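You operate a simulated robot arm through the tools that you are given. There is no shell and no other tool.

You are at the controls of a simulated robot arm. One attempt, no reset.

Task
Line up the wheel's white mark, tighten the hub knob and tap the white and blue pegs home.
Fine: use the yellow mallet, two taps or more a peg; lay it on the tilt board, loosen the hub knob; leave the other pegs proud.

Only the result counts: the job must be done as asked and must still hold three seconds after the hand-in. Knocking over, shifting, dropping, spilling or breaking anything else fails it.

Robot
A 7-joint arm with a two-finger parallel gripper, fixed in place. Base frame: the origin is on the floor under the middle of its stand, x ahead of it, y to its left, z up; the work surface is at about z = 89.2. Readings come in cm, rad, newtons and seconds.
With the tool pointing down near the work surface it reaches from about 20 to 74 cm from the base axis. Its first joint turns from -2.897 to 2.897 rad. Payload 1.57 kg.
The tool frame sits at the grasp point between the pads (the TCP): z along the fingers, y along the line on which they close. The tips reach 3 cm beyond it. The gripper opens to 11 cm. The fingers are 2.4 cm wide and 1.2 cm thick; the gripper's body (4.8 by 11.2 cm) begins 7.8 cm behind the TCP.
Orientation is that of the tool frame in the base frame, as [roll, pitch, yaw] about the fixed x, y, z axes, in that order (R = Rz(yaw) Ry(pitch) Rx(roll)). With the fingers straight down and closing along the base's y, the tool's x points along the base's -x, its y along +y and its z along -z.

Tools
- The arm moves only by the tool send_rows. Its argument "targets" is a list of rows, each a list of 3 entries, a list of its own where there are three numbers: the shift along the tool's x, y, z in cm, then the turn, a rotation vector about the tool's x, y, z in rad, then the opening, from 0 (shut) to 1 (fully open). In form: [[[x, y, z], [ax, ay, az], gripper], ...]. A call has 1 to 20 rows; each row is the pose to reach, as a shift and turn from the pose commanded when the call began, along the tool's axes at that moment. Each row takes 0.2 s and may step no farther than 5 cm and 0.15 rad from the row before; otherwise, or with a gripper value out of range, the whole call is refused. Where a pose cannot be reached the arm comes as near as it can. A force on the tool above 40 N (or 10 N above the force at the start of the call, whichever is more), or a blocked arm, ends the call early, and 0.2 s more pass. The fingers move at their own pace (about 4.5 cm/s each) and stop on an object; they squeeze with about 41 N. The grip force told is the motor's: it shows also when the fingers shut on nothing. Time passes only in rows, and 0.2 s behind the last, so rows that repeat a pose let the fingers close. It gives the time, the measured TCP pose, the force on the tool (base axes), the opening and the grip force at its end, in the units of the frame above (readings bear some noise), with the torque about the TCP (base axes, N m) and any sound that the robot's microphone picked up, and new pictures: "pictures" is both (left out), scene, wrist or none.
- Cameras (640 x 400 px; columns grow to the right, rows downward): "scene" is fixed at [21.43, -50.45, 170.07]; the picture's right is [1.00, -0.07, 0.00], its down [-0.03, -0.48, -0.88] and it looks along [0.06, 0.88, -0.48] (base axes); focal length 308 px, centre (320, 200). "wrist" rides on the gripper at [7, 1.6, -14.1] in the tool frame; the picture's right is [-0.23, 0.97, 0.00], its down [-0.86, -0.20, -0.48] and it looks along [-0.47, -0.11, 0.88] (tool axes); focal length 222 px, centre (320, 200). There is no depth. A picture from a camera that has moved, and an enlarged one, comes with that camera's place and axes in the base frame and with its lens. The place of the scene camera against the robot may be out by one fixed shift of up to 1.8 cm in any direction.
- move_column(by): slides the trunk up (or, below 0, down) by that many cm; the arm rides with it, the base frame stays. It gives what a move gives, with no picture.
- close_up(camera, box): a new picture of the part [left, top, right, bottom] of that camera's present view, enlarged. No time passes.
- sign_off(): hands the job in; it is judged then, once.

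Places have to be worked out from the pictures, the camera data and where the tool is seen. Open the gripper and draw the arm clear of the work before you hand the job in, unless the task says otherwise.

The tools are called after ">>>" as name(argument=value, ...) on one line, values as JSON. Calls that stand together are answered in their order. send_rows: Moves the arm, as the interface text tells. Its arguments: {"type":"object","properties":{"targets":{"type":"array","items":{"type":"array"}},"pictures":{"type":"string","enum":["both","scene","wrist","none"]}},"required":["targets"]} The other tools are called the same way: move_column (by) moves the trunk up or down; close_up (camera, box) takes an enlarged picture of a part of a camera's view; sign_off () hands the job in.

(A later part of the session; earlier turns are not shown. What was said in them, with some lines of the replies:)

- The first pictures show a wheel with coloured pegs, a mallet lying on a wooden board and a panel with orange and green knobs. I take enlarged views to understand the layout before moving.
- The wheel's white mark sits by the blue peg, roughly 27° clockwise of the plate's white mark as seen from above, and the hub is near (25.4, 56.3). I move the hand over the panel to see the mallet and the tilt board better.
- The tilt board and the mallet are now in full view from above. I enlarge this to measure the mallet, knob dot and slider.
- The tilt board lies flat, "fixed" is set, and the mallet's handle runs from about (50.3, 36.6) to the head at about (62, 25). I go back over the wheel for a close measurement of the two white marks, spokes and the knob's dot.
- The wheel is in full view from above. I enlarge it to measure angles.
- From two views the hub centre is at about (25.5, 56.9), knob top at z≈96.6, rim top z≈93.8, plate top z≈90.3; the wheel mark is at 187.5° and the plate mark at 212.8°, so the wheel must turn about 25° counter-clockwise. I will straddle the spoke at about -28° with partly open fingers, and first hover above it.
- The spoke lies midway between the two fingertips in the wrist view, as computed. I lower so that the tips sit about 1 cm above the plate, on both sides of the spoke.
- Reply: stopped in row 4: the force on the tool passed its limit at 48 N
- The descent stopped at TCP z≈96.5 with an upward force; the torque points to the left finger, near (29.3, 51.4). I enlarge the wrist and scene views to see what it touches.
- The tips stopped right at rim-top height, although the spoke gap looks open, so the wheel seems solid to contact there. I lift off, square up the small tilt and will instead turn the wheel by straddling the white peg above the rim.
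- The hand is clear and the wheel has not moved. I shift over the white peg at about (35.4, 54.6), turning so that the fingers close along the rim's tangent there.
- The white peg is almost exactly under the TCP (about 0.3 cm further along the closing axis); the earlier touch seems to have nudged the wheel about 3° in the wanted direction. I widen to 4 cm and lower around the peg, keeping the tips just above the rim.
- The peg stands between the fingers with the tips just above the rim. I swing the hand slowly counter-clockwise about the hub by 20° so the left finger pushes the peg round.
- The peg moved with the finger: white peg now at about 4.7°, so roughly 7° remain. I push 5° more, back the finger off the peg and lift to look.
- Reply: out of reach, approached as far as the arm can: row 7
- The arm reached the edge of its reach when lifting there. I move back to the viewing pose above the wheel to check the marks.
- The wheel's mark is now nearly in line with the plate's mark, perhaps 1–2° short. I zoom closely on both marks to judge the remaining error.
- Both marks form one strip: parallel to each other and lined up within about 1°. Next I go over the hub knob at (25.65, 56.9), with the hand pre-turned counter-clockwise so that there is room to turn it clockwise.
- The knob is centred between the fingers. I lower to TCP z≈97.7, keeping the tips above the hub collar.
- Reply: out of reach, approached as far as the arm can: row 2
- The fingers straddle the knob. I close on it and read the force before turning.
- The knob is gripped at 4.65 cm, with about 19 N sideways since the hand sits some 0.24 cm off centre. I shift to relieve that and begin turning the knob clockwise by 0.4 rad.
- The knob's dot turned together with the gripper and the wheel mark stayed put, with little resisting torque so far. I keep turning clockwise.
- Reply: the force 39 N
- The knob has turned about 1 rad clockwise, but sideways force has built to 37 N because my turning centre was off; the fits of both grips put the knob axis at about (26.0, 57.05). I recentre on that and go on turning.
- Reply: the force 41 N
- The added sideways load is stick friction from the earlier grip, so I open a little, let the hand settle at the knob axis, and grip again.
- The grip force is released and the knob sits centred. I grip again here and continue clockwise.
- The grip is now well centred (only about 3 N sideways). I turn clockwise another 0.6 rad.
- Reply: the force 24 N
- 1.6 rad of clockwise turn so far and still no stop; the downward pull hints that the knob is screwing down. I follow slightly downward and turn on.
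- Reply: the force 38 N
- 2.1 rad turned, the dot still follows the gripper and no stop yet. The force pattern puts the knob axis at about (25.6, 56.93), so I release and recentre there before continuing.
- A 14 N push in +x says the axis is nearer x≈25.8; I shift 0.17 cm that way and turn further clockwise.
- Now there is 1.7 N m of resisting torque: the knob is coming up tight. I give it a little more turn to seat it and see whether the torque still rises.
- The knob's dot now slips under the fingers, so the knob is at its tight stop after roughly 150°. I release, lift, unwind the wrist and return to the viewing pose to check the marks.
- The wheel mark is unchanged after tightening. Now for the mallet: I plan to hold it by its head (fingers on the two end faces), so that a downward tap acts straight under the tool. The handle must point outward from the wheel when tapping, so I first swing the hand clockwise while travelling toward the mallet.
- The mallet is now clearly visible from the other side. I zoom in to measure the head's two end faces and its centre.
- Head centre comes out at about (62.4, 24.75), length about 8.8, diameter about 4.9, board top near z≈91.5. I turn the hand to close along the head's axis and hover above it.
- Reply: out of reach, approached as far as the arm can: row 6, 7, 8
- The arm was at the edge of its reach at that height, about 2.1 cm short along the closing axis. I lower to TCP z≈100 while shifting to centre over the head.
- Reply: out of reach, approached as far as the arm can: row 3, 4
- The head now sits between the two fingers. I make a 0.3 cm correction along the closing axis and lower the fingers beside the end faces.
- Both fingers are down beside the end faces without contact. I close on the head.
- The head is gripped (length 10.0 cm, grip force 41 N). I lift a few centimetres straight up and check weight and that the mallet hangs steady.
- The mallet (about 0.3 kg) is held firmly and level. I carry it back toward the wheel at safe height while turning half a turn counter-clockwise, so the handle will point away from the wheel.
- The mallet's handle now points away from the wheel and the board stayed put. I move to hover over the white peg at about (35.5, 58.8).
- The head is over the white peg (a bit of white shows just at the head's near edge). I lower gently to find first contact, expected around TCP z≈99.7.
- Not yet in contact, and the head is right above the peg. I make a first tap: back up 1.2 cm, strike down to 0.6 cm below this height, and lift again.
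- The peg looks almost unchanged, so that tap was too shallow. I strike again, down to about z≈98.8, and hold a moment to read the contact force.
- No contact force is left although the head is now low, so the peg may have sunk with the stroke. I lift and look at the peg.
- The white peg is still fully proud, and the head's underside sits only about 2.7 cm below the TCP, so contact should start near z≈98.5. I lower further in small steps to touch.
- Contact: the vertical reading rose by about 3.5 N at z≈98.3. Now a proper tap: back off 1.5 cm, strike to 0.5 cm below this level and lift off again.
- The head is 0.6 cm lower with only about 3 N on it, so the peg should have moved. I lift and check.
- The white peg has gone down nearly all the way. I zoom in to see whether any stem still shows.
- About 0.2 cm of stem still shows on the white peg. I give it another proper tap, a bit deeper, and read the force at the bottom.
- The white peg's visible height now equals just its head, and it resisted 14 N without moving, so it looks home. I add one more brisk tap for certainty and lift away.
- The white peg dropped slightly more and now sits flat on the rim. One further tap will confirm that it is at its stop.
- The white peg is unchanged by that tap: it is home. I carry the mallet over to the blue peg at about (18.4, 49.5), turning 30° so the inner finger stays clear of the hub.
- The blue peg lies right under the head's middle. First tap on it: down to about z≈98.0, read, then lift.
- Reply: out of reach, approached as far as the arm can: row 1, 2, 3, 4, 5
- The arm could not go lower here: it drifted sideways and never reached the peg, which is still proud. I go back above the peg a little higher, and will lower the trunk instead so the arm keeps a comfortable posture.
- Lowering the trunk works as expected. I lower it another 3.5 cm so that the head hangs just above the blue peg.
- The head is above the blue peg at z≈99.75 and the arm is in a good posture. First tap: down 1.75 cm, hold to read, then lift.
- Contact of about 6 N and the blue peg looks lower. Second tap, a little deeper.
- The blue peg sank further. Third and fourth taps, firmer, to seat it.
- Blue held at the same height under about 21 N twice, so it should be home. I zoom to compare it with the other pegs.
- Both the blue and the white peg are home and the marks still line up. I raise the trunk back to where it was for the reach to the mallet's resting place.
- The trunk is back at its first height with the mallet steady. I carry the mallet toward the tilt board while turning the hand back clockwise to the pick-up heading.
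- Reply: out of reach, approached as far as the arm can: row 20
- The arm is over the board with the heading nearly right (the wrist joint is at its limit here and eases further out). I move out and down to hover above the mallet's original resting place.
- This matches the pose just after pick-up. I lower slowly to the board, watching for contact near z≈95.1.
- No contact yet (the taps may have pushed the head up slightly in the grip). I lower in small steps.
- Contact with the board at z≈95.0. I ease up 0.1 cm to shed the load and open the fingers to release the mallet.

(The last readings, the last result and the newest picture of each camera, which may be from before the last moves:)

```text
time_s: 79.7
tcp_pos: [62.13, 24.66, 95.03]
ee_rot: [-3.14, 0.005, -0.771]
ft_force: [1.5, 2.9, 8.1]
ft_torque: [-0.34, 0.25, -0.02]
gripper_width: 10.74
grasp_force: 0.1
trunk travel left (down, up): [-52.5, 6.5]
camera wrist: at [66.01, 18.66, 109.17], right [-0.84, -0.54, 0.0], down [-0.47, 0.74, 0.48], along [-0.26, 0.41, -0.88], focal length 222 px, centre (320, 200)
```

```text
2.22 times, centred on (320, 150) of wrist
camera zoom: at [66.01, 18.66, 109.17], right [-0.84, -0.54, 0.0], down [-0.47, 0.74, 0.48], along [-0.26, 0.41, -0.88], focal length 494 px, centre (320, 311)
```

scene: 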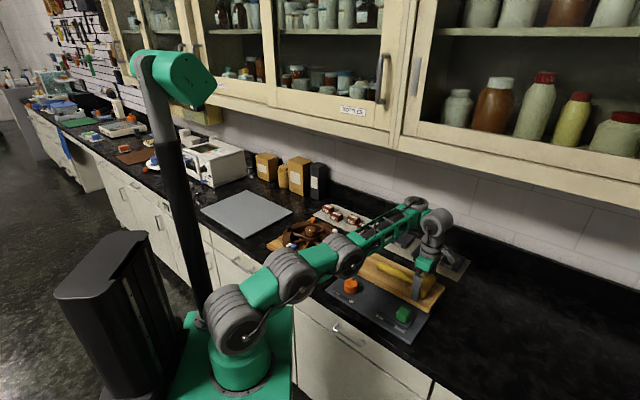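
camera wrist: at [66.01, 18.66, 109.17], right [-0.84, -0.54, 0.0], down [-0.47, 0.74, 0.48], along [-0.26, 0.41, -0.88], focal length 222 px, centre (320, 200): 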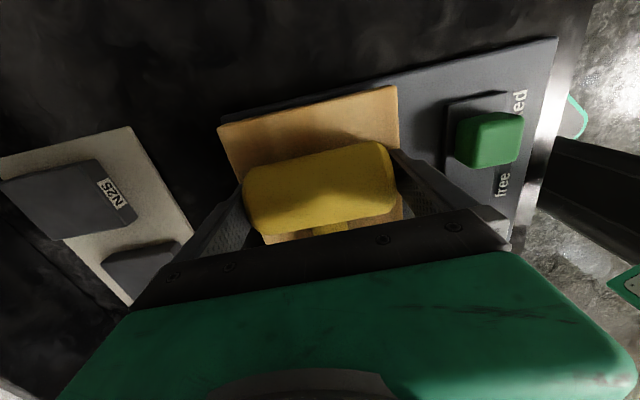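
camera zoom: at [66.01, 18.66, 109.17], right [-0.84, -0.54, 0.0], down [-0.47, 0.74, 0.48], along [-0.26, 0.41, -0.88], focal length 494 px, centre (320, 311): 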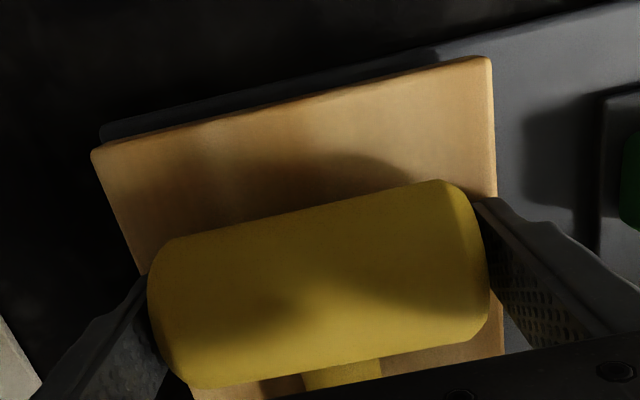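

The mallet is released; the remaining 8 N is the fingertips touching the board. I rise a little, let the fingers open fully, then lift straight up.

>>> send_rows(targets=[[[0, 0, -0.3], [0, 0, 0], 1], [[0, 0, -0.4], [0, 0, 0], 1], [[0, 0, -0.4], [0, 0, 0], 1]], pictures="wrist")

>>> close_up(camera="wrist", box=[200, 60, 440, 240])

```text
time_s: 80.5
tcp_pos: [62.08, 24.66, 95.21]
ee_rot: [3.141, 0.005, -0.773]
ft_force: [-0.6, -0.2, -0.5]
ft_torque: [0.01, -0.01, -0.07]
gripper_width: 11.0
grasp_force: 0.0
trunk travel left (down, up): [-52.5, 6.5]
camera wrist: at [66.03, 18.58, 109.51], right [-0.84, -0.54, 0.0], down [-0.47, 0.74, 0.48], along [-0.26, 0.41, -0.88], focal length 222 px, centre (320, 200)
```

wrist: 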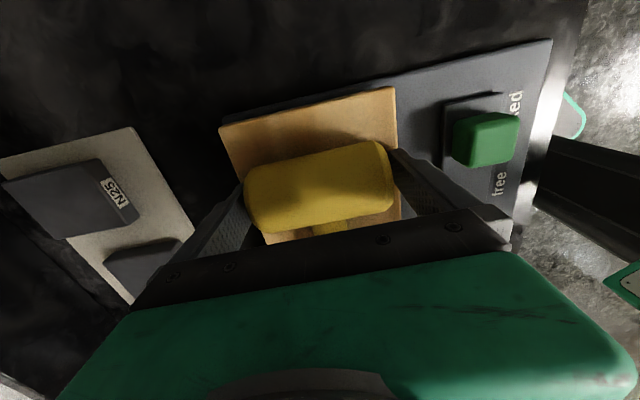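

```text
2.22 times, centred on (320, 150) of wrist
camera zoom: at [66.03, 18.58, 109.51], right [-0.84, -0.54, 0.0], down [-0.47, 0.74, 0.48], along [-0.26, 0.41, -0.88], focal length 494 px, centre (320, 311)
```

zoom: 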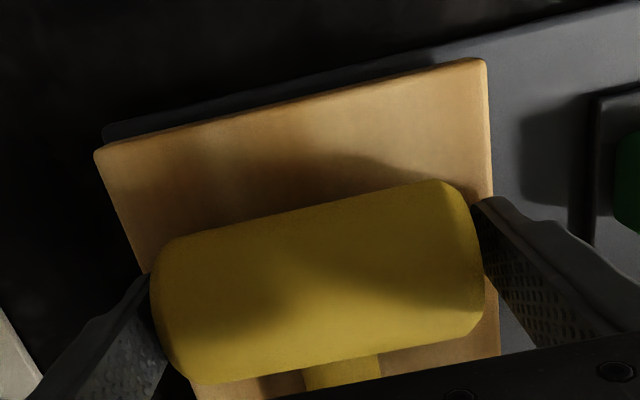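

The fingers are fully open and free of load. I lift straight up.

>>> send_rows(targets=[[[0, 0, -1], [0, 0, 0], 1], [[0, 0, -2.2], [0, 0, 0], 1], [[0, 0, -3.6], [0, 0, 0], 1], [[0, 0, -5], [0, 0, 0], 1]])

>>> close_up(camera="scene", box=[350, 225, 470, 315])

```text
time_s: 81.5
tcp_pos: [62.0, 24.4, 100.36]
ee_rot: [3.141, 0.006, -0.773]
ft_force: [-0.2, -0.8, 0.4]
ft_torque: [0.01, 0.02, -0.04]
gripper_width: 11.01
grasp_force: 0.0
out of reach, approached as far as the arm can: row 4
trunk travel left (down, up): [-52.5, 6.5]
camera wrist: at [65.83, 18.41, 114.52], right [-0.84, -0.54, 0.0], down [-0.47, 0.74, 0.48], along [-0.26, 0.41, -0.88], focal length 222 px, centre (320, 200)
```

scene: 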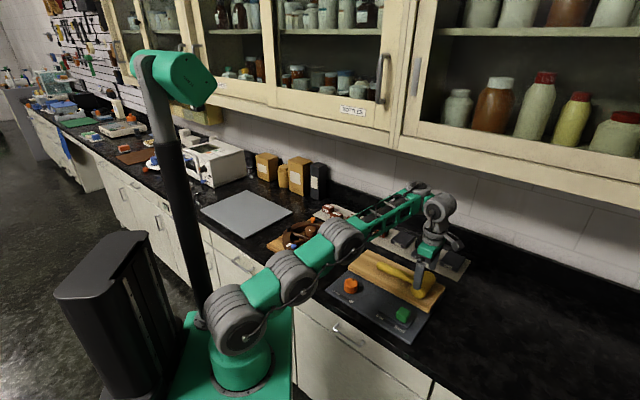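
wrist: 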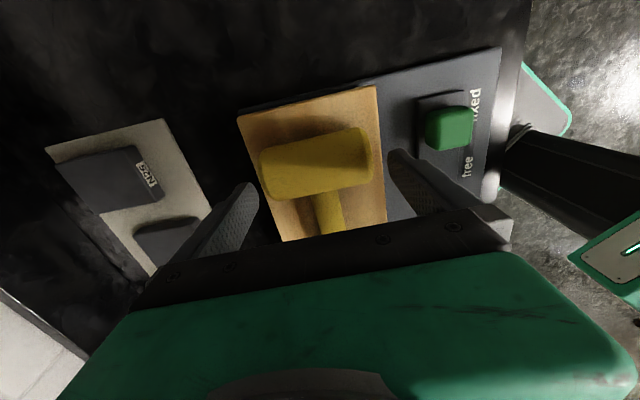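

```text
4.44 times, centred on (410, 270) of scene
camera zoom: at [21.43, -50.45, 170.07], right [1.0, -0.07, 0.0], down [-0.03, -0.48, -0.88], along [0.06, 0.88, -0.48], focal length 1369 px, centre (-80, -111)
```

zoom: 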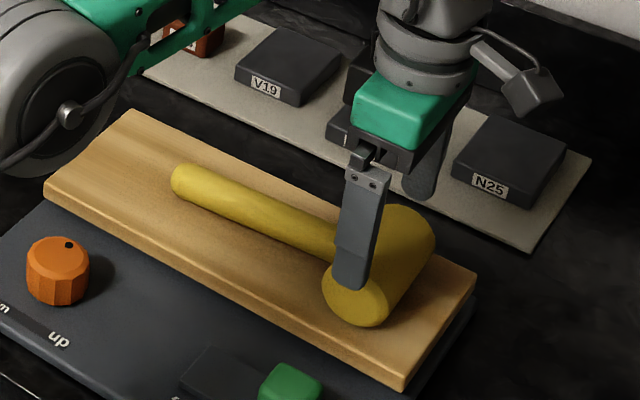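

The mallet lies well on the tilt board. Next I go back over the hub knob with the hand turned so that there is room for a full counter-clockwise turn to loosen it.

>>> send_rows(targets=[[[0, 0, -1.5], [0, 0, -0.04], 1], [[0, 0, -3], [0, 0, -0.1], 1], [[-3.48, 0.15, -3.5], [0, 0, -0.21], 1], [[-6.96, 0.3, -4], [0, 0, -0.32], 1], [[-10.45, 0.45, -4.5], [0, 0, -0.43], 1], [[-13.93, 0.6, -5], [0, 0, -0.54], 1], [[-17.4, 0.74, -5], [0, 0, -0.65], 1], [[-20.9, 0.89, -5], [0, 0, -0.76], 1], [[-24.4, 1.04, -5], [0, 0, -0.87], 0.9], [[-27.86, 1.19, -5], [0, 0, -0.98], 0.8], [[-31.3, 1.34, -5], [0, 0, -1.09], 0.73], [[-34.8, 1.49, -5], [0, 0, -1.2], 0.73], [[-38.3, 1.63, -5], [0, 0, -1.31], 0.73], [[-41.8, 1.78, -5], [0, 0, -1.42], 0.73], [[-45.3, 1.93, -5], [0, 0, -1.52], 0.73], [[-48.75, 2.08, -5], [0, 0, -1.62], 0.73], [[-48.75, 2.08, -5], [0, 0, -1.62], 0.73]])

>>> close_up(camera="wrist", box=[200, 0, 460, 220])

>>> close_up(camera="scene", box=[350, 225, 470, 315])

```text
time_s: 85.1
tcp_pos: [25.64, 56.99, 105.55]
ee_rot: [-3.137, -0.002, 0.849]
ft_force: [0.9, -0.6, 0.3]
ft_torque: [-0.03, -0.02, -0.03]
gripper_width: 8.05
grasp_force: 0.1
trunk travel left (down, up): [-52.5, 6.5]
camera wrist: at [31.57, 61.14, 119.75], right [0.58, -0.81, 0.0], down [-0.71, -0.51, 0.48], along [-0.39, -0.28, -0.88], focal length 222 px, centre (320, 200)
```

scene: 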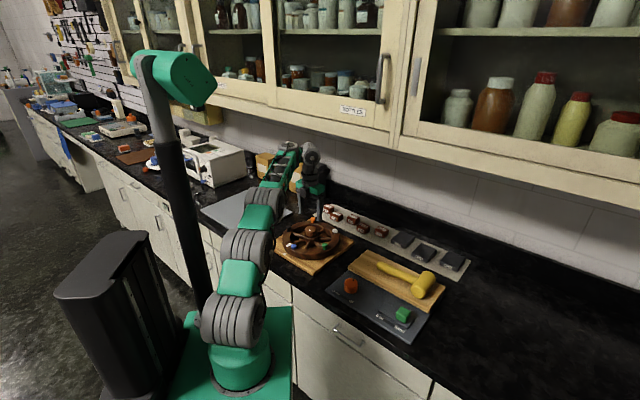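
wrist: 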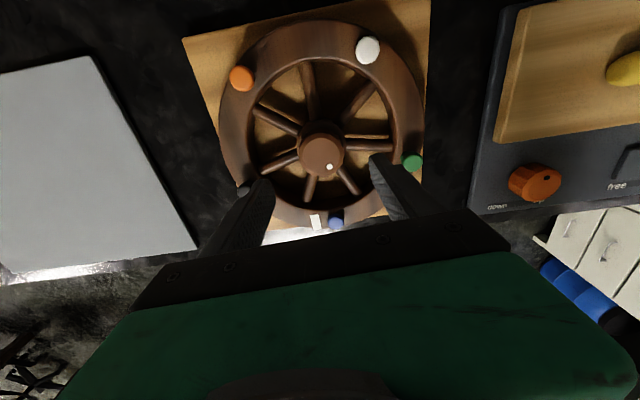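

```text
1.82 times, centred on (330, 110) of wrist
camera zoom: at [31.57, 61.14, 119.75], right [0.58, -0.81, 0.0], down [-0.71, -0.51, 0.48], along [-0.39, -0.28, -0.88], focal length 404 px, centre (302, 364)
```

zoom: 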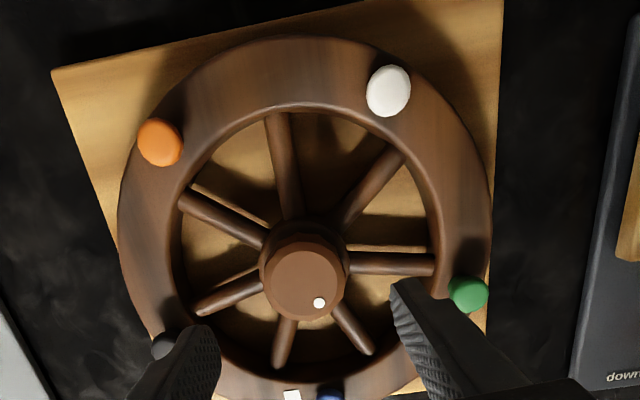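

```text
4.44 times, centred on (410, 270) of scene
camera zoom: at [21.43, -50.45, 170.07], right [1.0, -0.07, 0.0], down [-0.03, -0.48, -0.88], along [0.06, 0.88, -0.48], focal length 1369 px, centre (-80, -111)
```

zoom: 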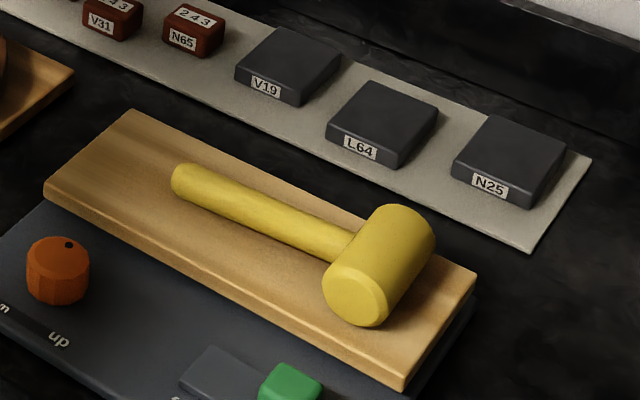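

The mallet rests steadily on the board and the knob is centred between the fingers. I lower to the knob.

>>> send_rows(targets=[[[0, 0, 3], [0, 0, 0], 0.73], [[0, 0, 5.5], [0, 0, 0], 0.73], [[0, 0, 7.2], [0, 0, 0], 0.73], [[0, 0, 7.85], [0, 0, 0], 0.73], [[0, 0, 7.85], [0, 0, 0], 0.73]], pictures="wrist")

```text
time_s: 86.3
tcp_pos: [25.47, 57.13, 97.71]
ee_rot: [-3.138, 0.0, 0.848]
ft_force: [-0.1, 0.1, 0.4]
ft_torque: [0.02, 0.03, 0.01]
gripper_width: 8.04
grasp_force: 0.1
trunk travel left (down, up): [-52.5, 6.5]
camera wrist: at [31.31, 61.21, 111.84], right [0.58, -0.81, -0.01], down [-0.71, -0.51, 0.48], along [-0.39, -0.27, -0.88], focal length 222 px, centre (320, 200)
```

wrist: 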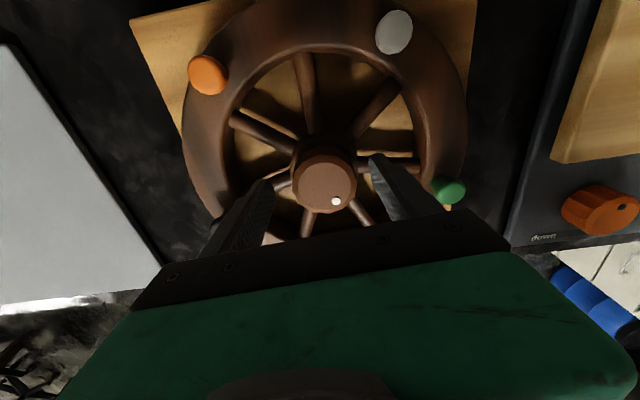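

The knob sits about 0.25 cm toward the right finger; I correct that and close.

>>> send_rows(targets=[[[0, 0.25, 0], [0, 0, 0], 0.73], [[0, 0.25, 0], [0, 0, 0], 0.4], [[0, 0.25, 0], [0, 0, 0], 0.2], [[0, 0.25, 0], [0, 0, 0], 0], [[0, 0.25, 0], [0, 0, 0], 0]], pictures="none")

```text
time_s: 87.5
tcp_pos: [25.66, 56.86, 97.57]
ee_rot: [-3.135, 0.001, 0.846]
ft_force: [2.9, -4.1, -0.3]
ft_torque: [-0.55, -0.51, 0.02]
gripper_width: 4.76
grasp_force: 29.4
trunk travel left (down, up): [-52.5, 6.5]
```

The grip is centred (about 5 N sideways). I turn the knob counter-clockwise by 0.6 rad and watch the torque.

>>> send_rows(targets=[[[0, 0, 0], [0, 0, -0.1], 0], [[0, 0, 0], [0, 0, -0.2], 0], [[0, 0, 0], [0, 0, -0.3], 0], [[0, 0, 0], [0, 0, -0.4], 0], [[0, 0, 0], [0, 0, -0.5], 0], [[0, 0, 0], [0, 0, -0.6], 0]], pictures="wrist")

```text
time_s: 88.9
tcp_pos: [25.71, 56.83, 97.62]
ee_rot: [-3.138, -0.004, 1.448]
ft_force: [6.0, -8.9, -8.9]
ft_torque: [-0.67, -0.9, 0.02]
gripper_width: 4.74
grasp_force: 45.0
trunk travel left (down, up): [-52.5, 6.5]
camera wrist: at [28.29, 63.53, 111.85], right [0.94, -0.34, 0.0], down [-0.3, -0.83, 0.48], along [-0.17, -0.45, -0.88], focal length 222 px, centre (320, 200)
```

wrist: 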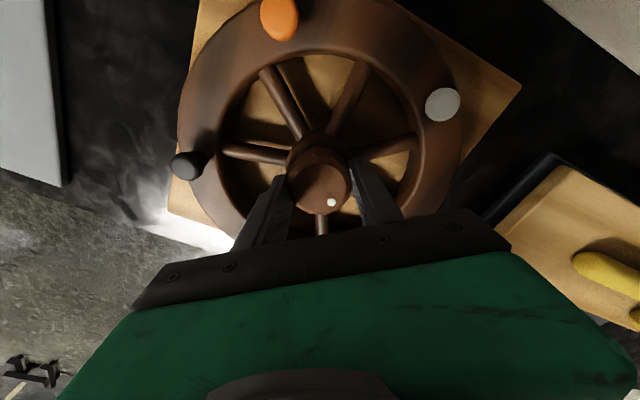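

The knob turns freely counter-clockwise now, the dot moving with the grip. I continue.

>>> send_rows(targets=[[[0, 0, 0], [0, 0, -0.12], 0], [[0, 0, 0], [0, 0, -0.24], 0], [[0, 0, 0], [0, 0, -0.36], 0], [[0, 0, 0], [0, 0, -0.48], 0], [[0, 0, 0], [0, 0, -0.6], 0], [[0, 0, 0], [0, 0, -0.72], 0]], pictures="wrist")

```text
time_s: 90.3
tcp_pos: [25.84, 56.92, 97.57]
ee_rot: [-3.139, -0.004, 2.168]
ft_force: [6.6, -9.5, -18.6]
ft_torque: [-0.12, -0.94, 0.0]
gripper_width: 4.75
grasp_force: 44.9
trunk travel left (down, up): [-52.5, 6.5]
camera wrist: at [23.34, 63.53, 111.86], right [0.93, 0.36, 0.0], down [0.32, -0.82, 0.48], along [0.17, -0.44, -0.88], focal length 222 px, centre (320, 200)
```

wrist: 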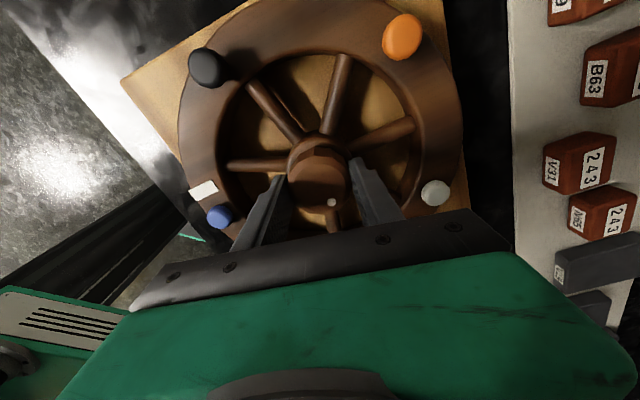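

1.3 rad undone so far with low load. I continue counter-clockwise.

>>> send_rows(targets=[[[0, 0, 0.1], [0, 0, -0.12], 0], [[0, 0, 0.15], [0, 0, -0.24], 0], [[0, 0, 0.15], [0, 0, -0.36], 0], [[0, 0, 0.15], [0, 0, -0.48], 0], [[0, 0, 0.15], [0, 0, -0.6], 0], [[0, 0, 0.15], [0, 0, -0.72], 0]], pictures="wrist")

```text
time_s: 91.7
tcp_pos: [25.87, 56.89, 97.65]
ee_rot: [3.136, -0.004, 2.89]
ft_force: [17.7, 4.2, 2.1]
ft_torque: [-0.92, 0.77, -0.05]
gripper_width: 4.77
grasp_force: 45.7
trunk travel left (down, up): [-52.5, 6.5]
camera wrist: at [19.6, 60.16, 111.89], right [0.46, 0.89, 0.0], down [0.78, -0.41, 0.47], along [0.42, -0.22, -0.88], focal length 222 px, centre (320, 200)
```

wrist: 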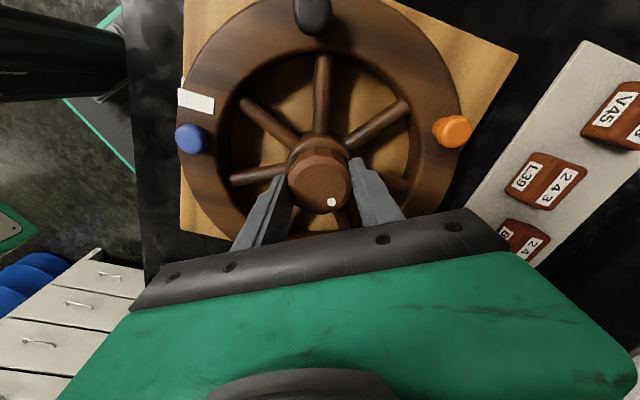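

2.0 rad undone. I finish the remaining half radian to bring the knob back to its first, loose position.

>>> send_rows(targets=[[[0, 0, 0], [0, 0, -0.12], 0], [[0, 0, 0], [0, 0, -0.24], 0], [[0, 0, 0], [0, 0, -0.36], 0], [[0, 0, 0], [0, 0, -0.48], 0], [[0, 0, 0], [0, 0, -0.58], 0]], pictures="wrist")

```text
time_s: 92.9
tcp_pos: [25.87, 56.85, 97.55]
ee_rot: [3.135, -0.002, -2.815]
ft_force: [23.5, 15.3, 16.9]
ft_torque: [-0.42, -0.02, -0.58]
gripper_width: 4.77
grasp_force: 45.1
trunk travel left (down, up): [-52.5, 6.5]
camera wrist: at [18.81, 56.22, 111.86], right [-0.1, 1.0, 0.01], down [0.88, 0.08, 0.48], along [0.47, 0.05, -0.88], focal length 222 px, centre (320, 200)
```

wrist: 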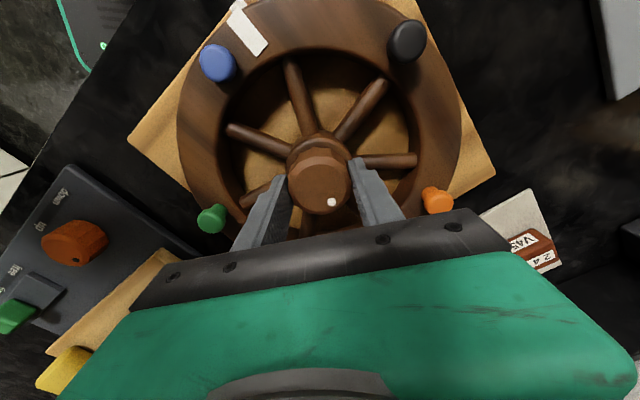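

A resisting torque of about 0.6 N m appears: the knob is at its loose end after 2.6 rad. I release it and lift straight up.

>>> send_rows(targets=[[[0, 0, 0], [0, 0, 0], 0.6], [[0, 0, 0], [0, 0, 0], 0.73], [[0, 0, 0], [0, 0, 0], 0.73], [[0, 0, -2], [0, 0, 0], 0.73], [[0, 0, -5], [0, 0, 0], 0.73], [[0, 0, -8], [0, 0, 0], 0.73]], pictures="none")

```text
time_s: 94.3
tcp_pos: [25.72, 56.69, 105.82]
ee_rot: [3.138, -0.003, -2.815]
ft_force: [-0.1, -0.5, 0.6]
ft_torque: [-0.02, 0.02, -0.02]
gripper_width: 8.04
grasp_force: 0.0
trunk travel left (down, up): [-52.5, 6.5]
```

Clear of the knob. I return to the viewing pose to check marks, pegs and knob.

>>> send_rows(targets=[[[0.7, -0.35, -3], [0, 0, 0.11], 0.73], [[1.4, -0.7, -6], [0, 0, 0.22], 0.73], [[2.15, -1.06, -9.2], [0, 0, 0.327], 0.73], [[2.15, -1.06, -9.2], [0, 0, 0.327], 0.73]])

>>> close_up(camera="wrist", box=[225, 10, 445, 230])

>>> close_up(camera="wrist", box=[255, 50, 319, 114])

>>> close_up(camera="scene", box=[265, 205, 361, 265])

```text
time_s: 95.3
tcp_pos: [24.54, 54.92, 115.01]
ee_rot: [3.136, -0.003, 3.14]
ft_force: [0.2, -0.4, -0.4]
ft_torque: [0.0, -0.03, 0.0]
gripper_width: 8.03
grasp_force: 0.0
trunk travel left (down, up): [-52.5, 6.5]
camera wrist: at [17.67, 56.65, 129.3], right [0.23, 0.97, 0.0], down [0.86, -0.2, 0.47], along [0.46, -0.11, -0.88], focal length 222 px, centre (320, 200)
```

scene: 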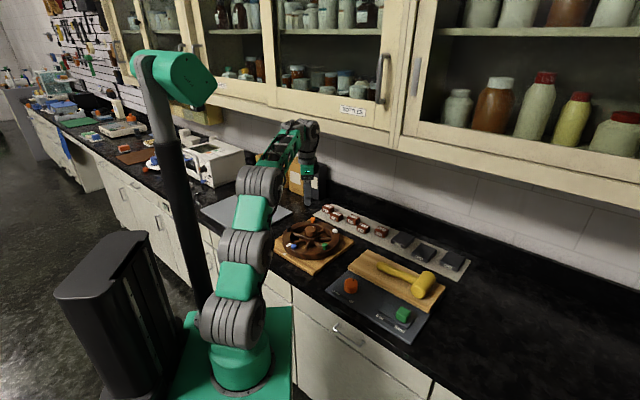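
wrist: 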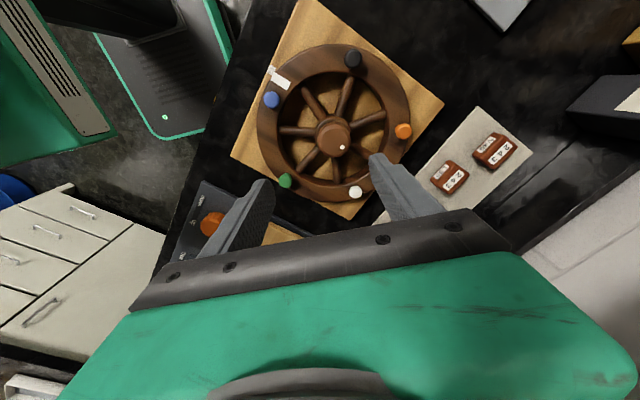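

```text
1.82 times, centred on (335, 120) of wrist
camera zoom: at [17.67, 56.65, 129.3], right [0.23, 0.97, 0.0], down [0.86, -0.2, 0.47], along [0.46, -0.11, -0.88], focal length 404 px, centre (293, 346)
```

zoom: 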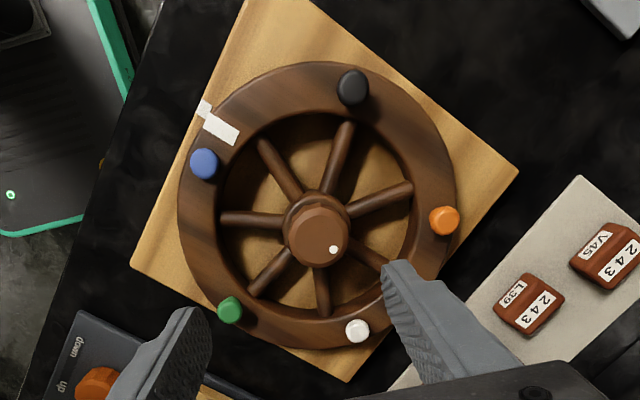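

```text
6.25 times, centred on (287, 82) of wrist
camera zoom: at [17.67, 56.65, 129.3], right [0.23, 0.97, 0.0], down [0.86, -0.2, 0.47], along [0.46, -0.11, -0.88], focal length 1388 px, centre (526, 938)
```

zoom: 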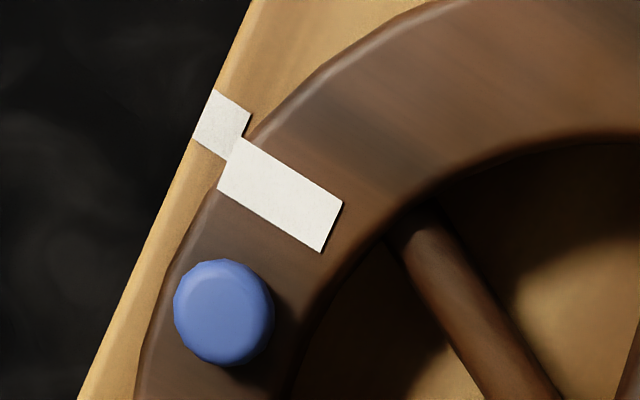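

```text
6.67 times, centred on (313, 235) of scene
camera zoom: at [21.43, -50.45, 170.07], right [1.0, -0.07, 0.0], down [-0.03, -0.48, -0.88], along [0.06, 0.88, -0.48], focal length 2054 px, centre (367, -33)
```

zoom: 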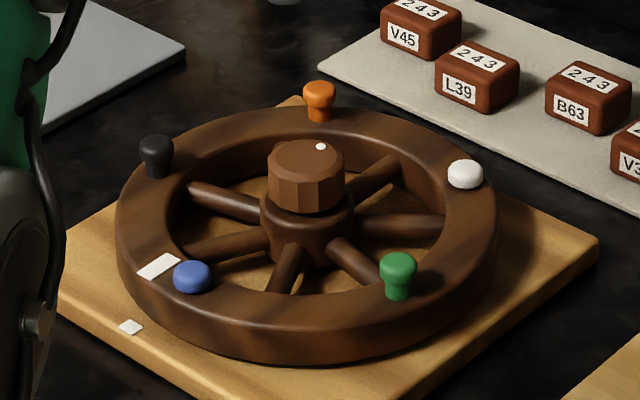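

The knob's dot is back at its first position, white and blue sit flush, green, orange and black stand proud, and the marks are still in line. I draw the arm up and away with the gripper open.

>>> send_rows(targets=[[[-0.2, -2.4, -3], [0, 0, 0], 0.85], [[-0.4, -5, -6], [0, 0, 0], 1], [[-0.7, -8, -9], [0, 0, 0], 1], [[-0.9, -11, -11], [0, 0, 0], 1], [[-1.1, -14.2, -11.9], [0, 0, 0], 1], [[-1.1, -14.2, -11.9], [0, 0, 0], 1], [[-1.1, -14.2, -11.9], [0, 0, 0], 1]])

>>> close_up(camera="scene", box=[250, 190, 480, 334])

>>> close_up(camera="wrist", box=[300, 0, 500, 160])

>>> close_up(camera="scene", box=[265, 205, 361, 265])

```text
time_s: 96.9
tcp_pos: [25.3, 40.87, 126.52]
ee_rot: [3.138, -0.002, -3.141]
ft_force: [-0.8, -0.2, 0.2]
ft_torque: [-0.03, 0.02, -0.01]
gripper_width: 10.99
grasp_force: 0.1
trunk travel left (down, up): [-52.5, 6.5]
camera wrist: at [18.3, 42.45, 140.87], right [0.23, 0.97, 0.0], down [0.86, -0.2, 0.47], along [0.46, -0.11, -0.88], focal length 222 px, centre (320, 200)
```

scene: 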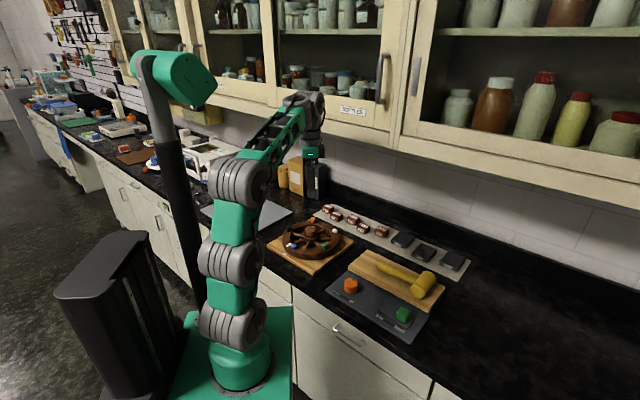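
wrist: 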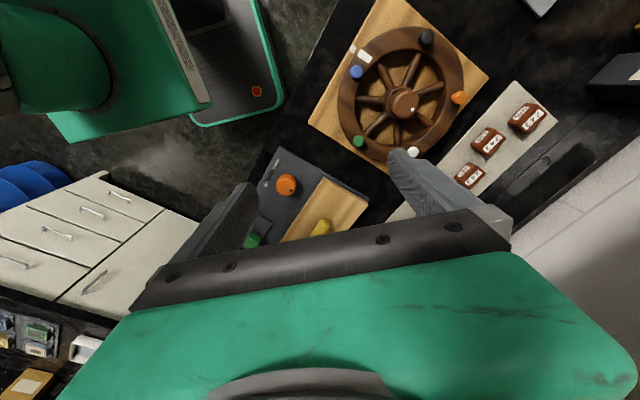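

```text
2.78 times, centred on (365, 262) of scene
camera zoom: at [21.43, -50.45, 170.07], right [1.0, -0.07, 0.0], down [-0.03, -0.48, -0.88], along [0.06, 0.88, -0.48], focal length 856 px, centre (195, 28)
```

zoom: 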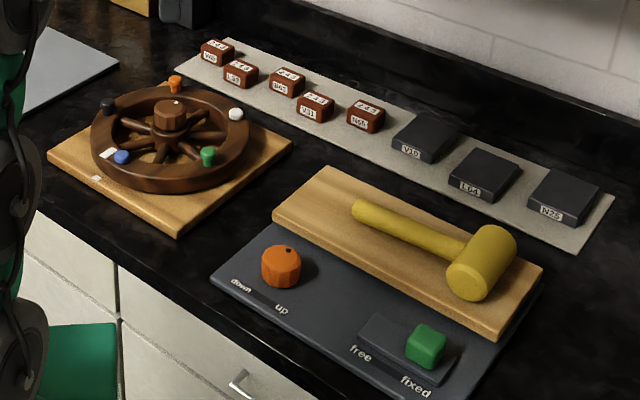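

```text
2.50 times, centred on (400, 80) of wrist
camera zoom: at [18.3, 42.45, 140.87], right [0.23, 0.97, 0.0], down [0.86, -0.2, 0.47], along [0.46, -0.11, -0.88], focal length 555 px, centre (120, 500)
```

zoom: 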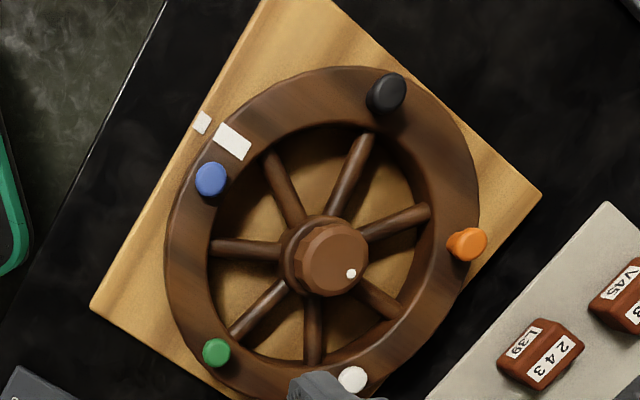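

```text
6.67 times, centred on (313, 235) of scene
camera zoom: at [21.43, -50.45, 170.07], right [1.0, -0.07, 0.0], down [-0.03, -0.48, -0.88], along [0.06, 0.88, -0.48], focal length 2054 px, centre (367, -33)
```

zoom: 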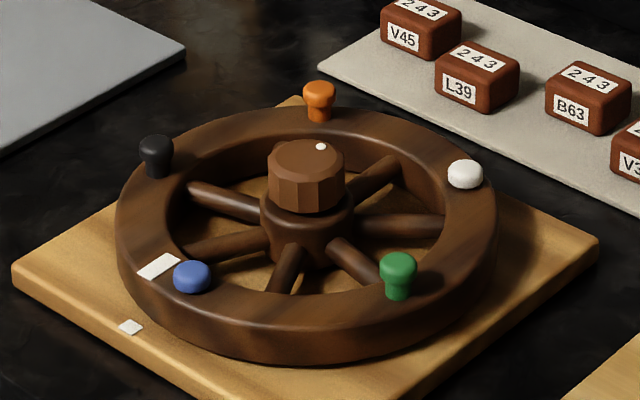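

The arm is clear with the gripper open. White and blue are flush, the other three pegs are proud, the marks are in line, the knob is loosened, and the mallet lies on the board with nothing else moved. I hand in the job.

>>> sign_off()

```text
The job is handed in.
```

I've handed the job in. The result isn't back, so what follows is what the last pictures and readings showed.

- **Wheel mark:** it lines up with the plate's mark to within about 1.5–2°, turned slightly too far counter-clockwise. I left that alone instead of nudging the loosened wheel again. An early downward probe touched the wheel and turned it about 3° the right way.
- **Hub knob:** I tightened it clockwise to its stop before any tapping. After the taps I turned it back about 150° counter-clockwise, and its dot is where it started.
- **Pegs:** the white and blue pegs sit flush, each tapped at least twice with the yellow mallet. Green, orange and black still stand proud.
- **Mallet:** I held it by the head, so the taps landed with the side of the head, not its face. It is back on the tilt board close to where it lay at the start.
- **Everything else:** the orange knob, the green slider (at "fixed") and the boxes were not touched. The trunk is at its first height, the gripper is open and the arm is clear.
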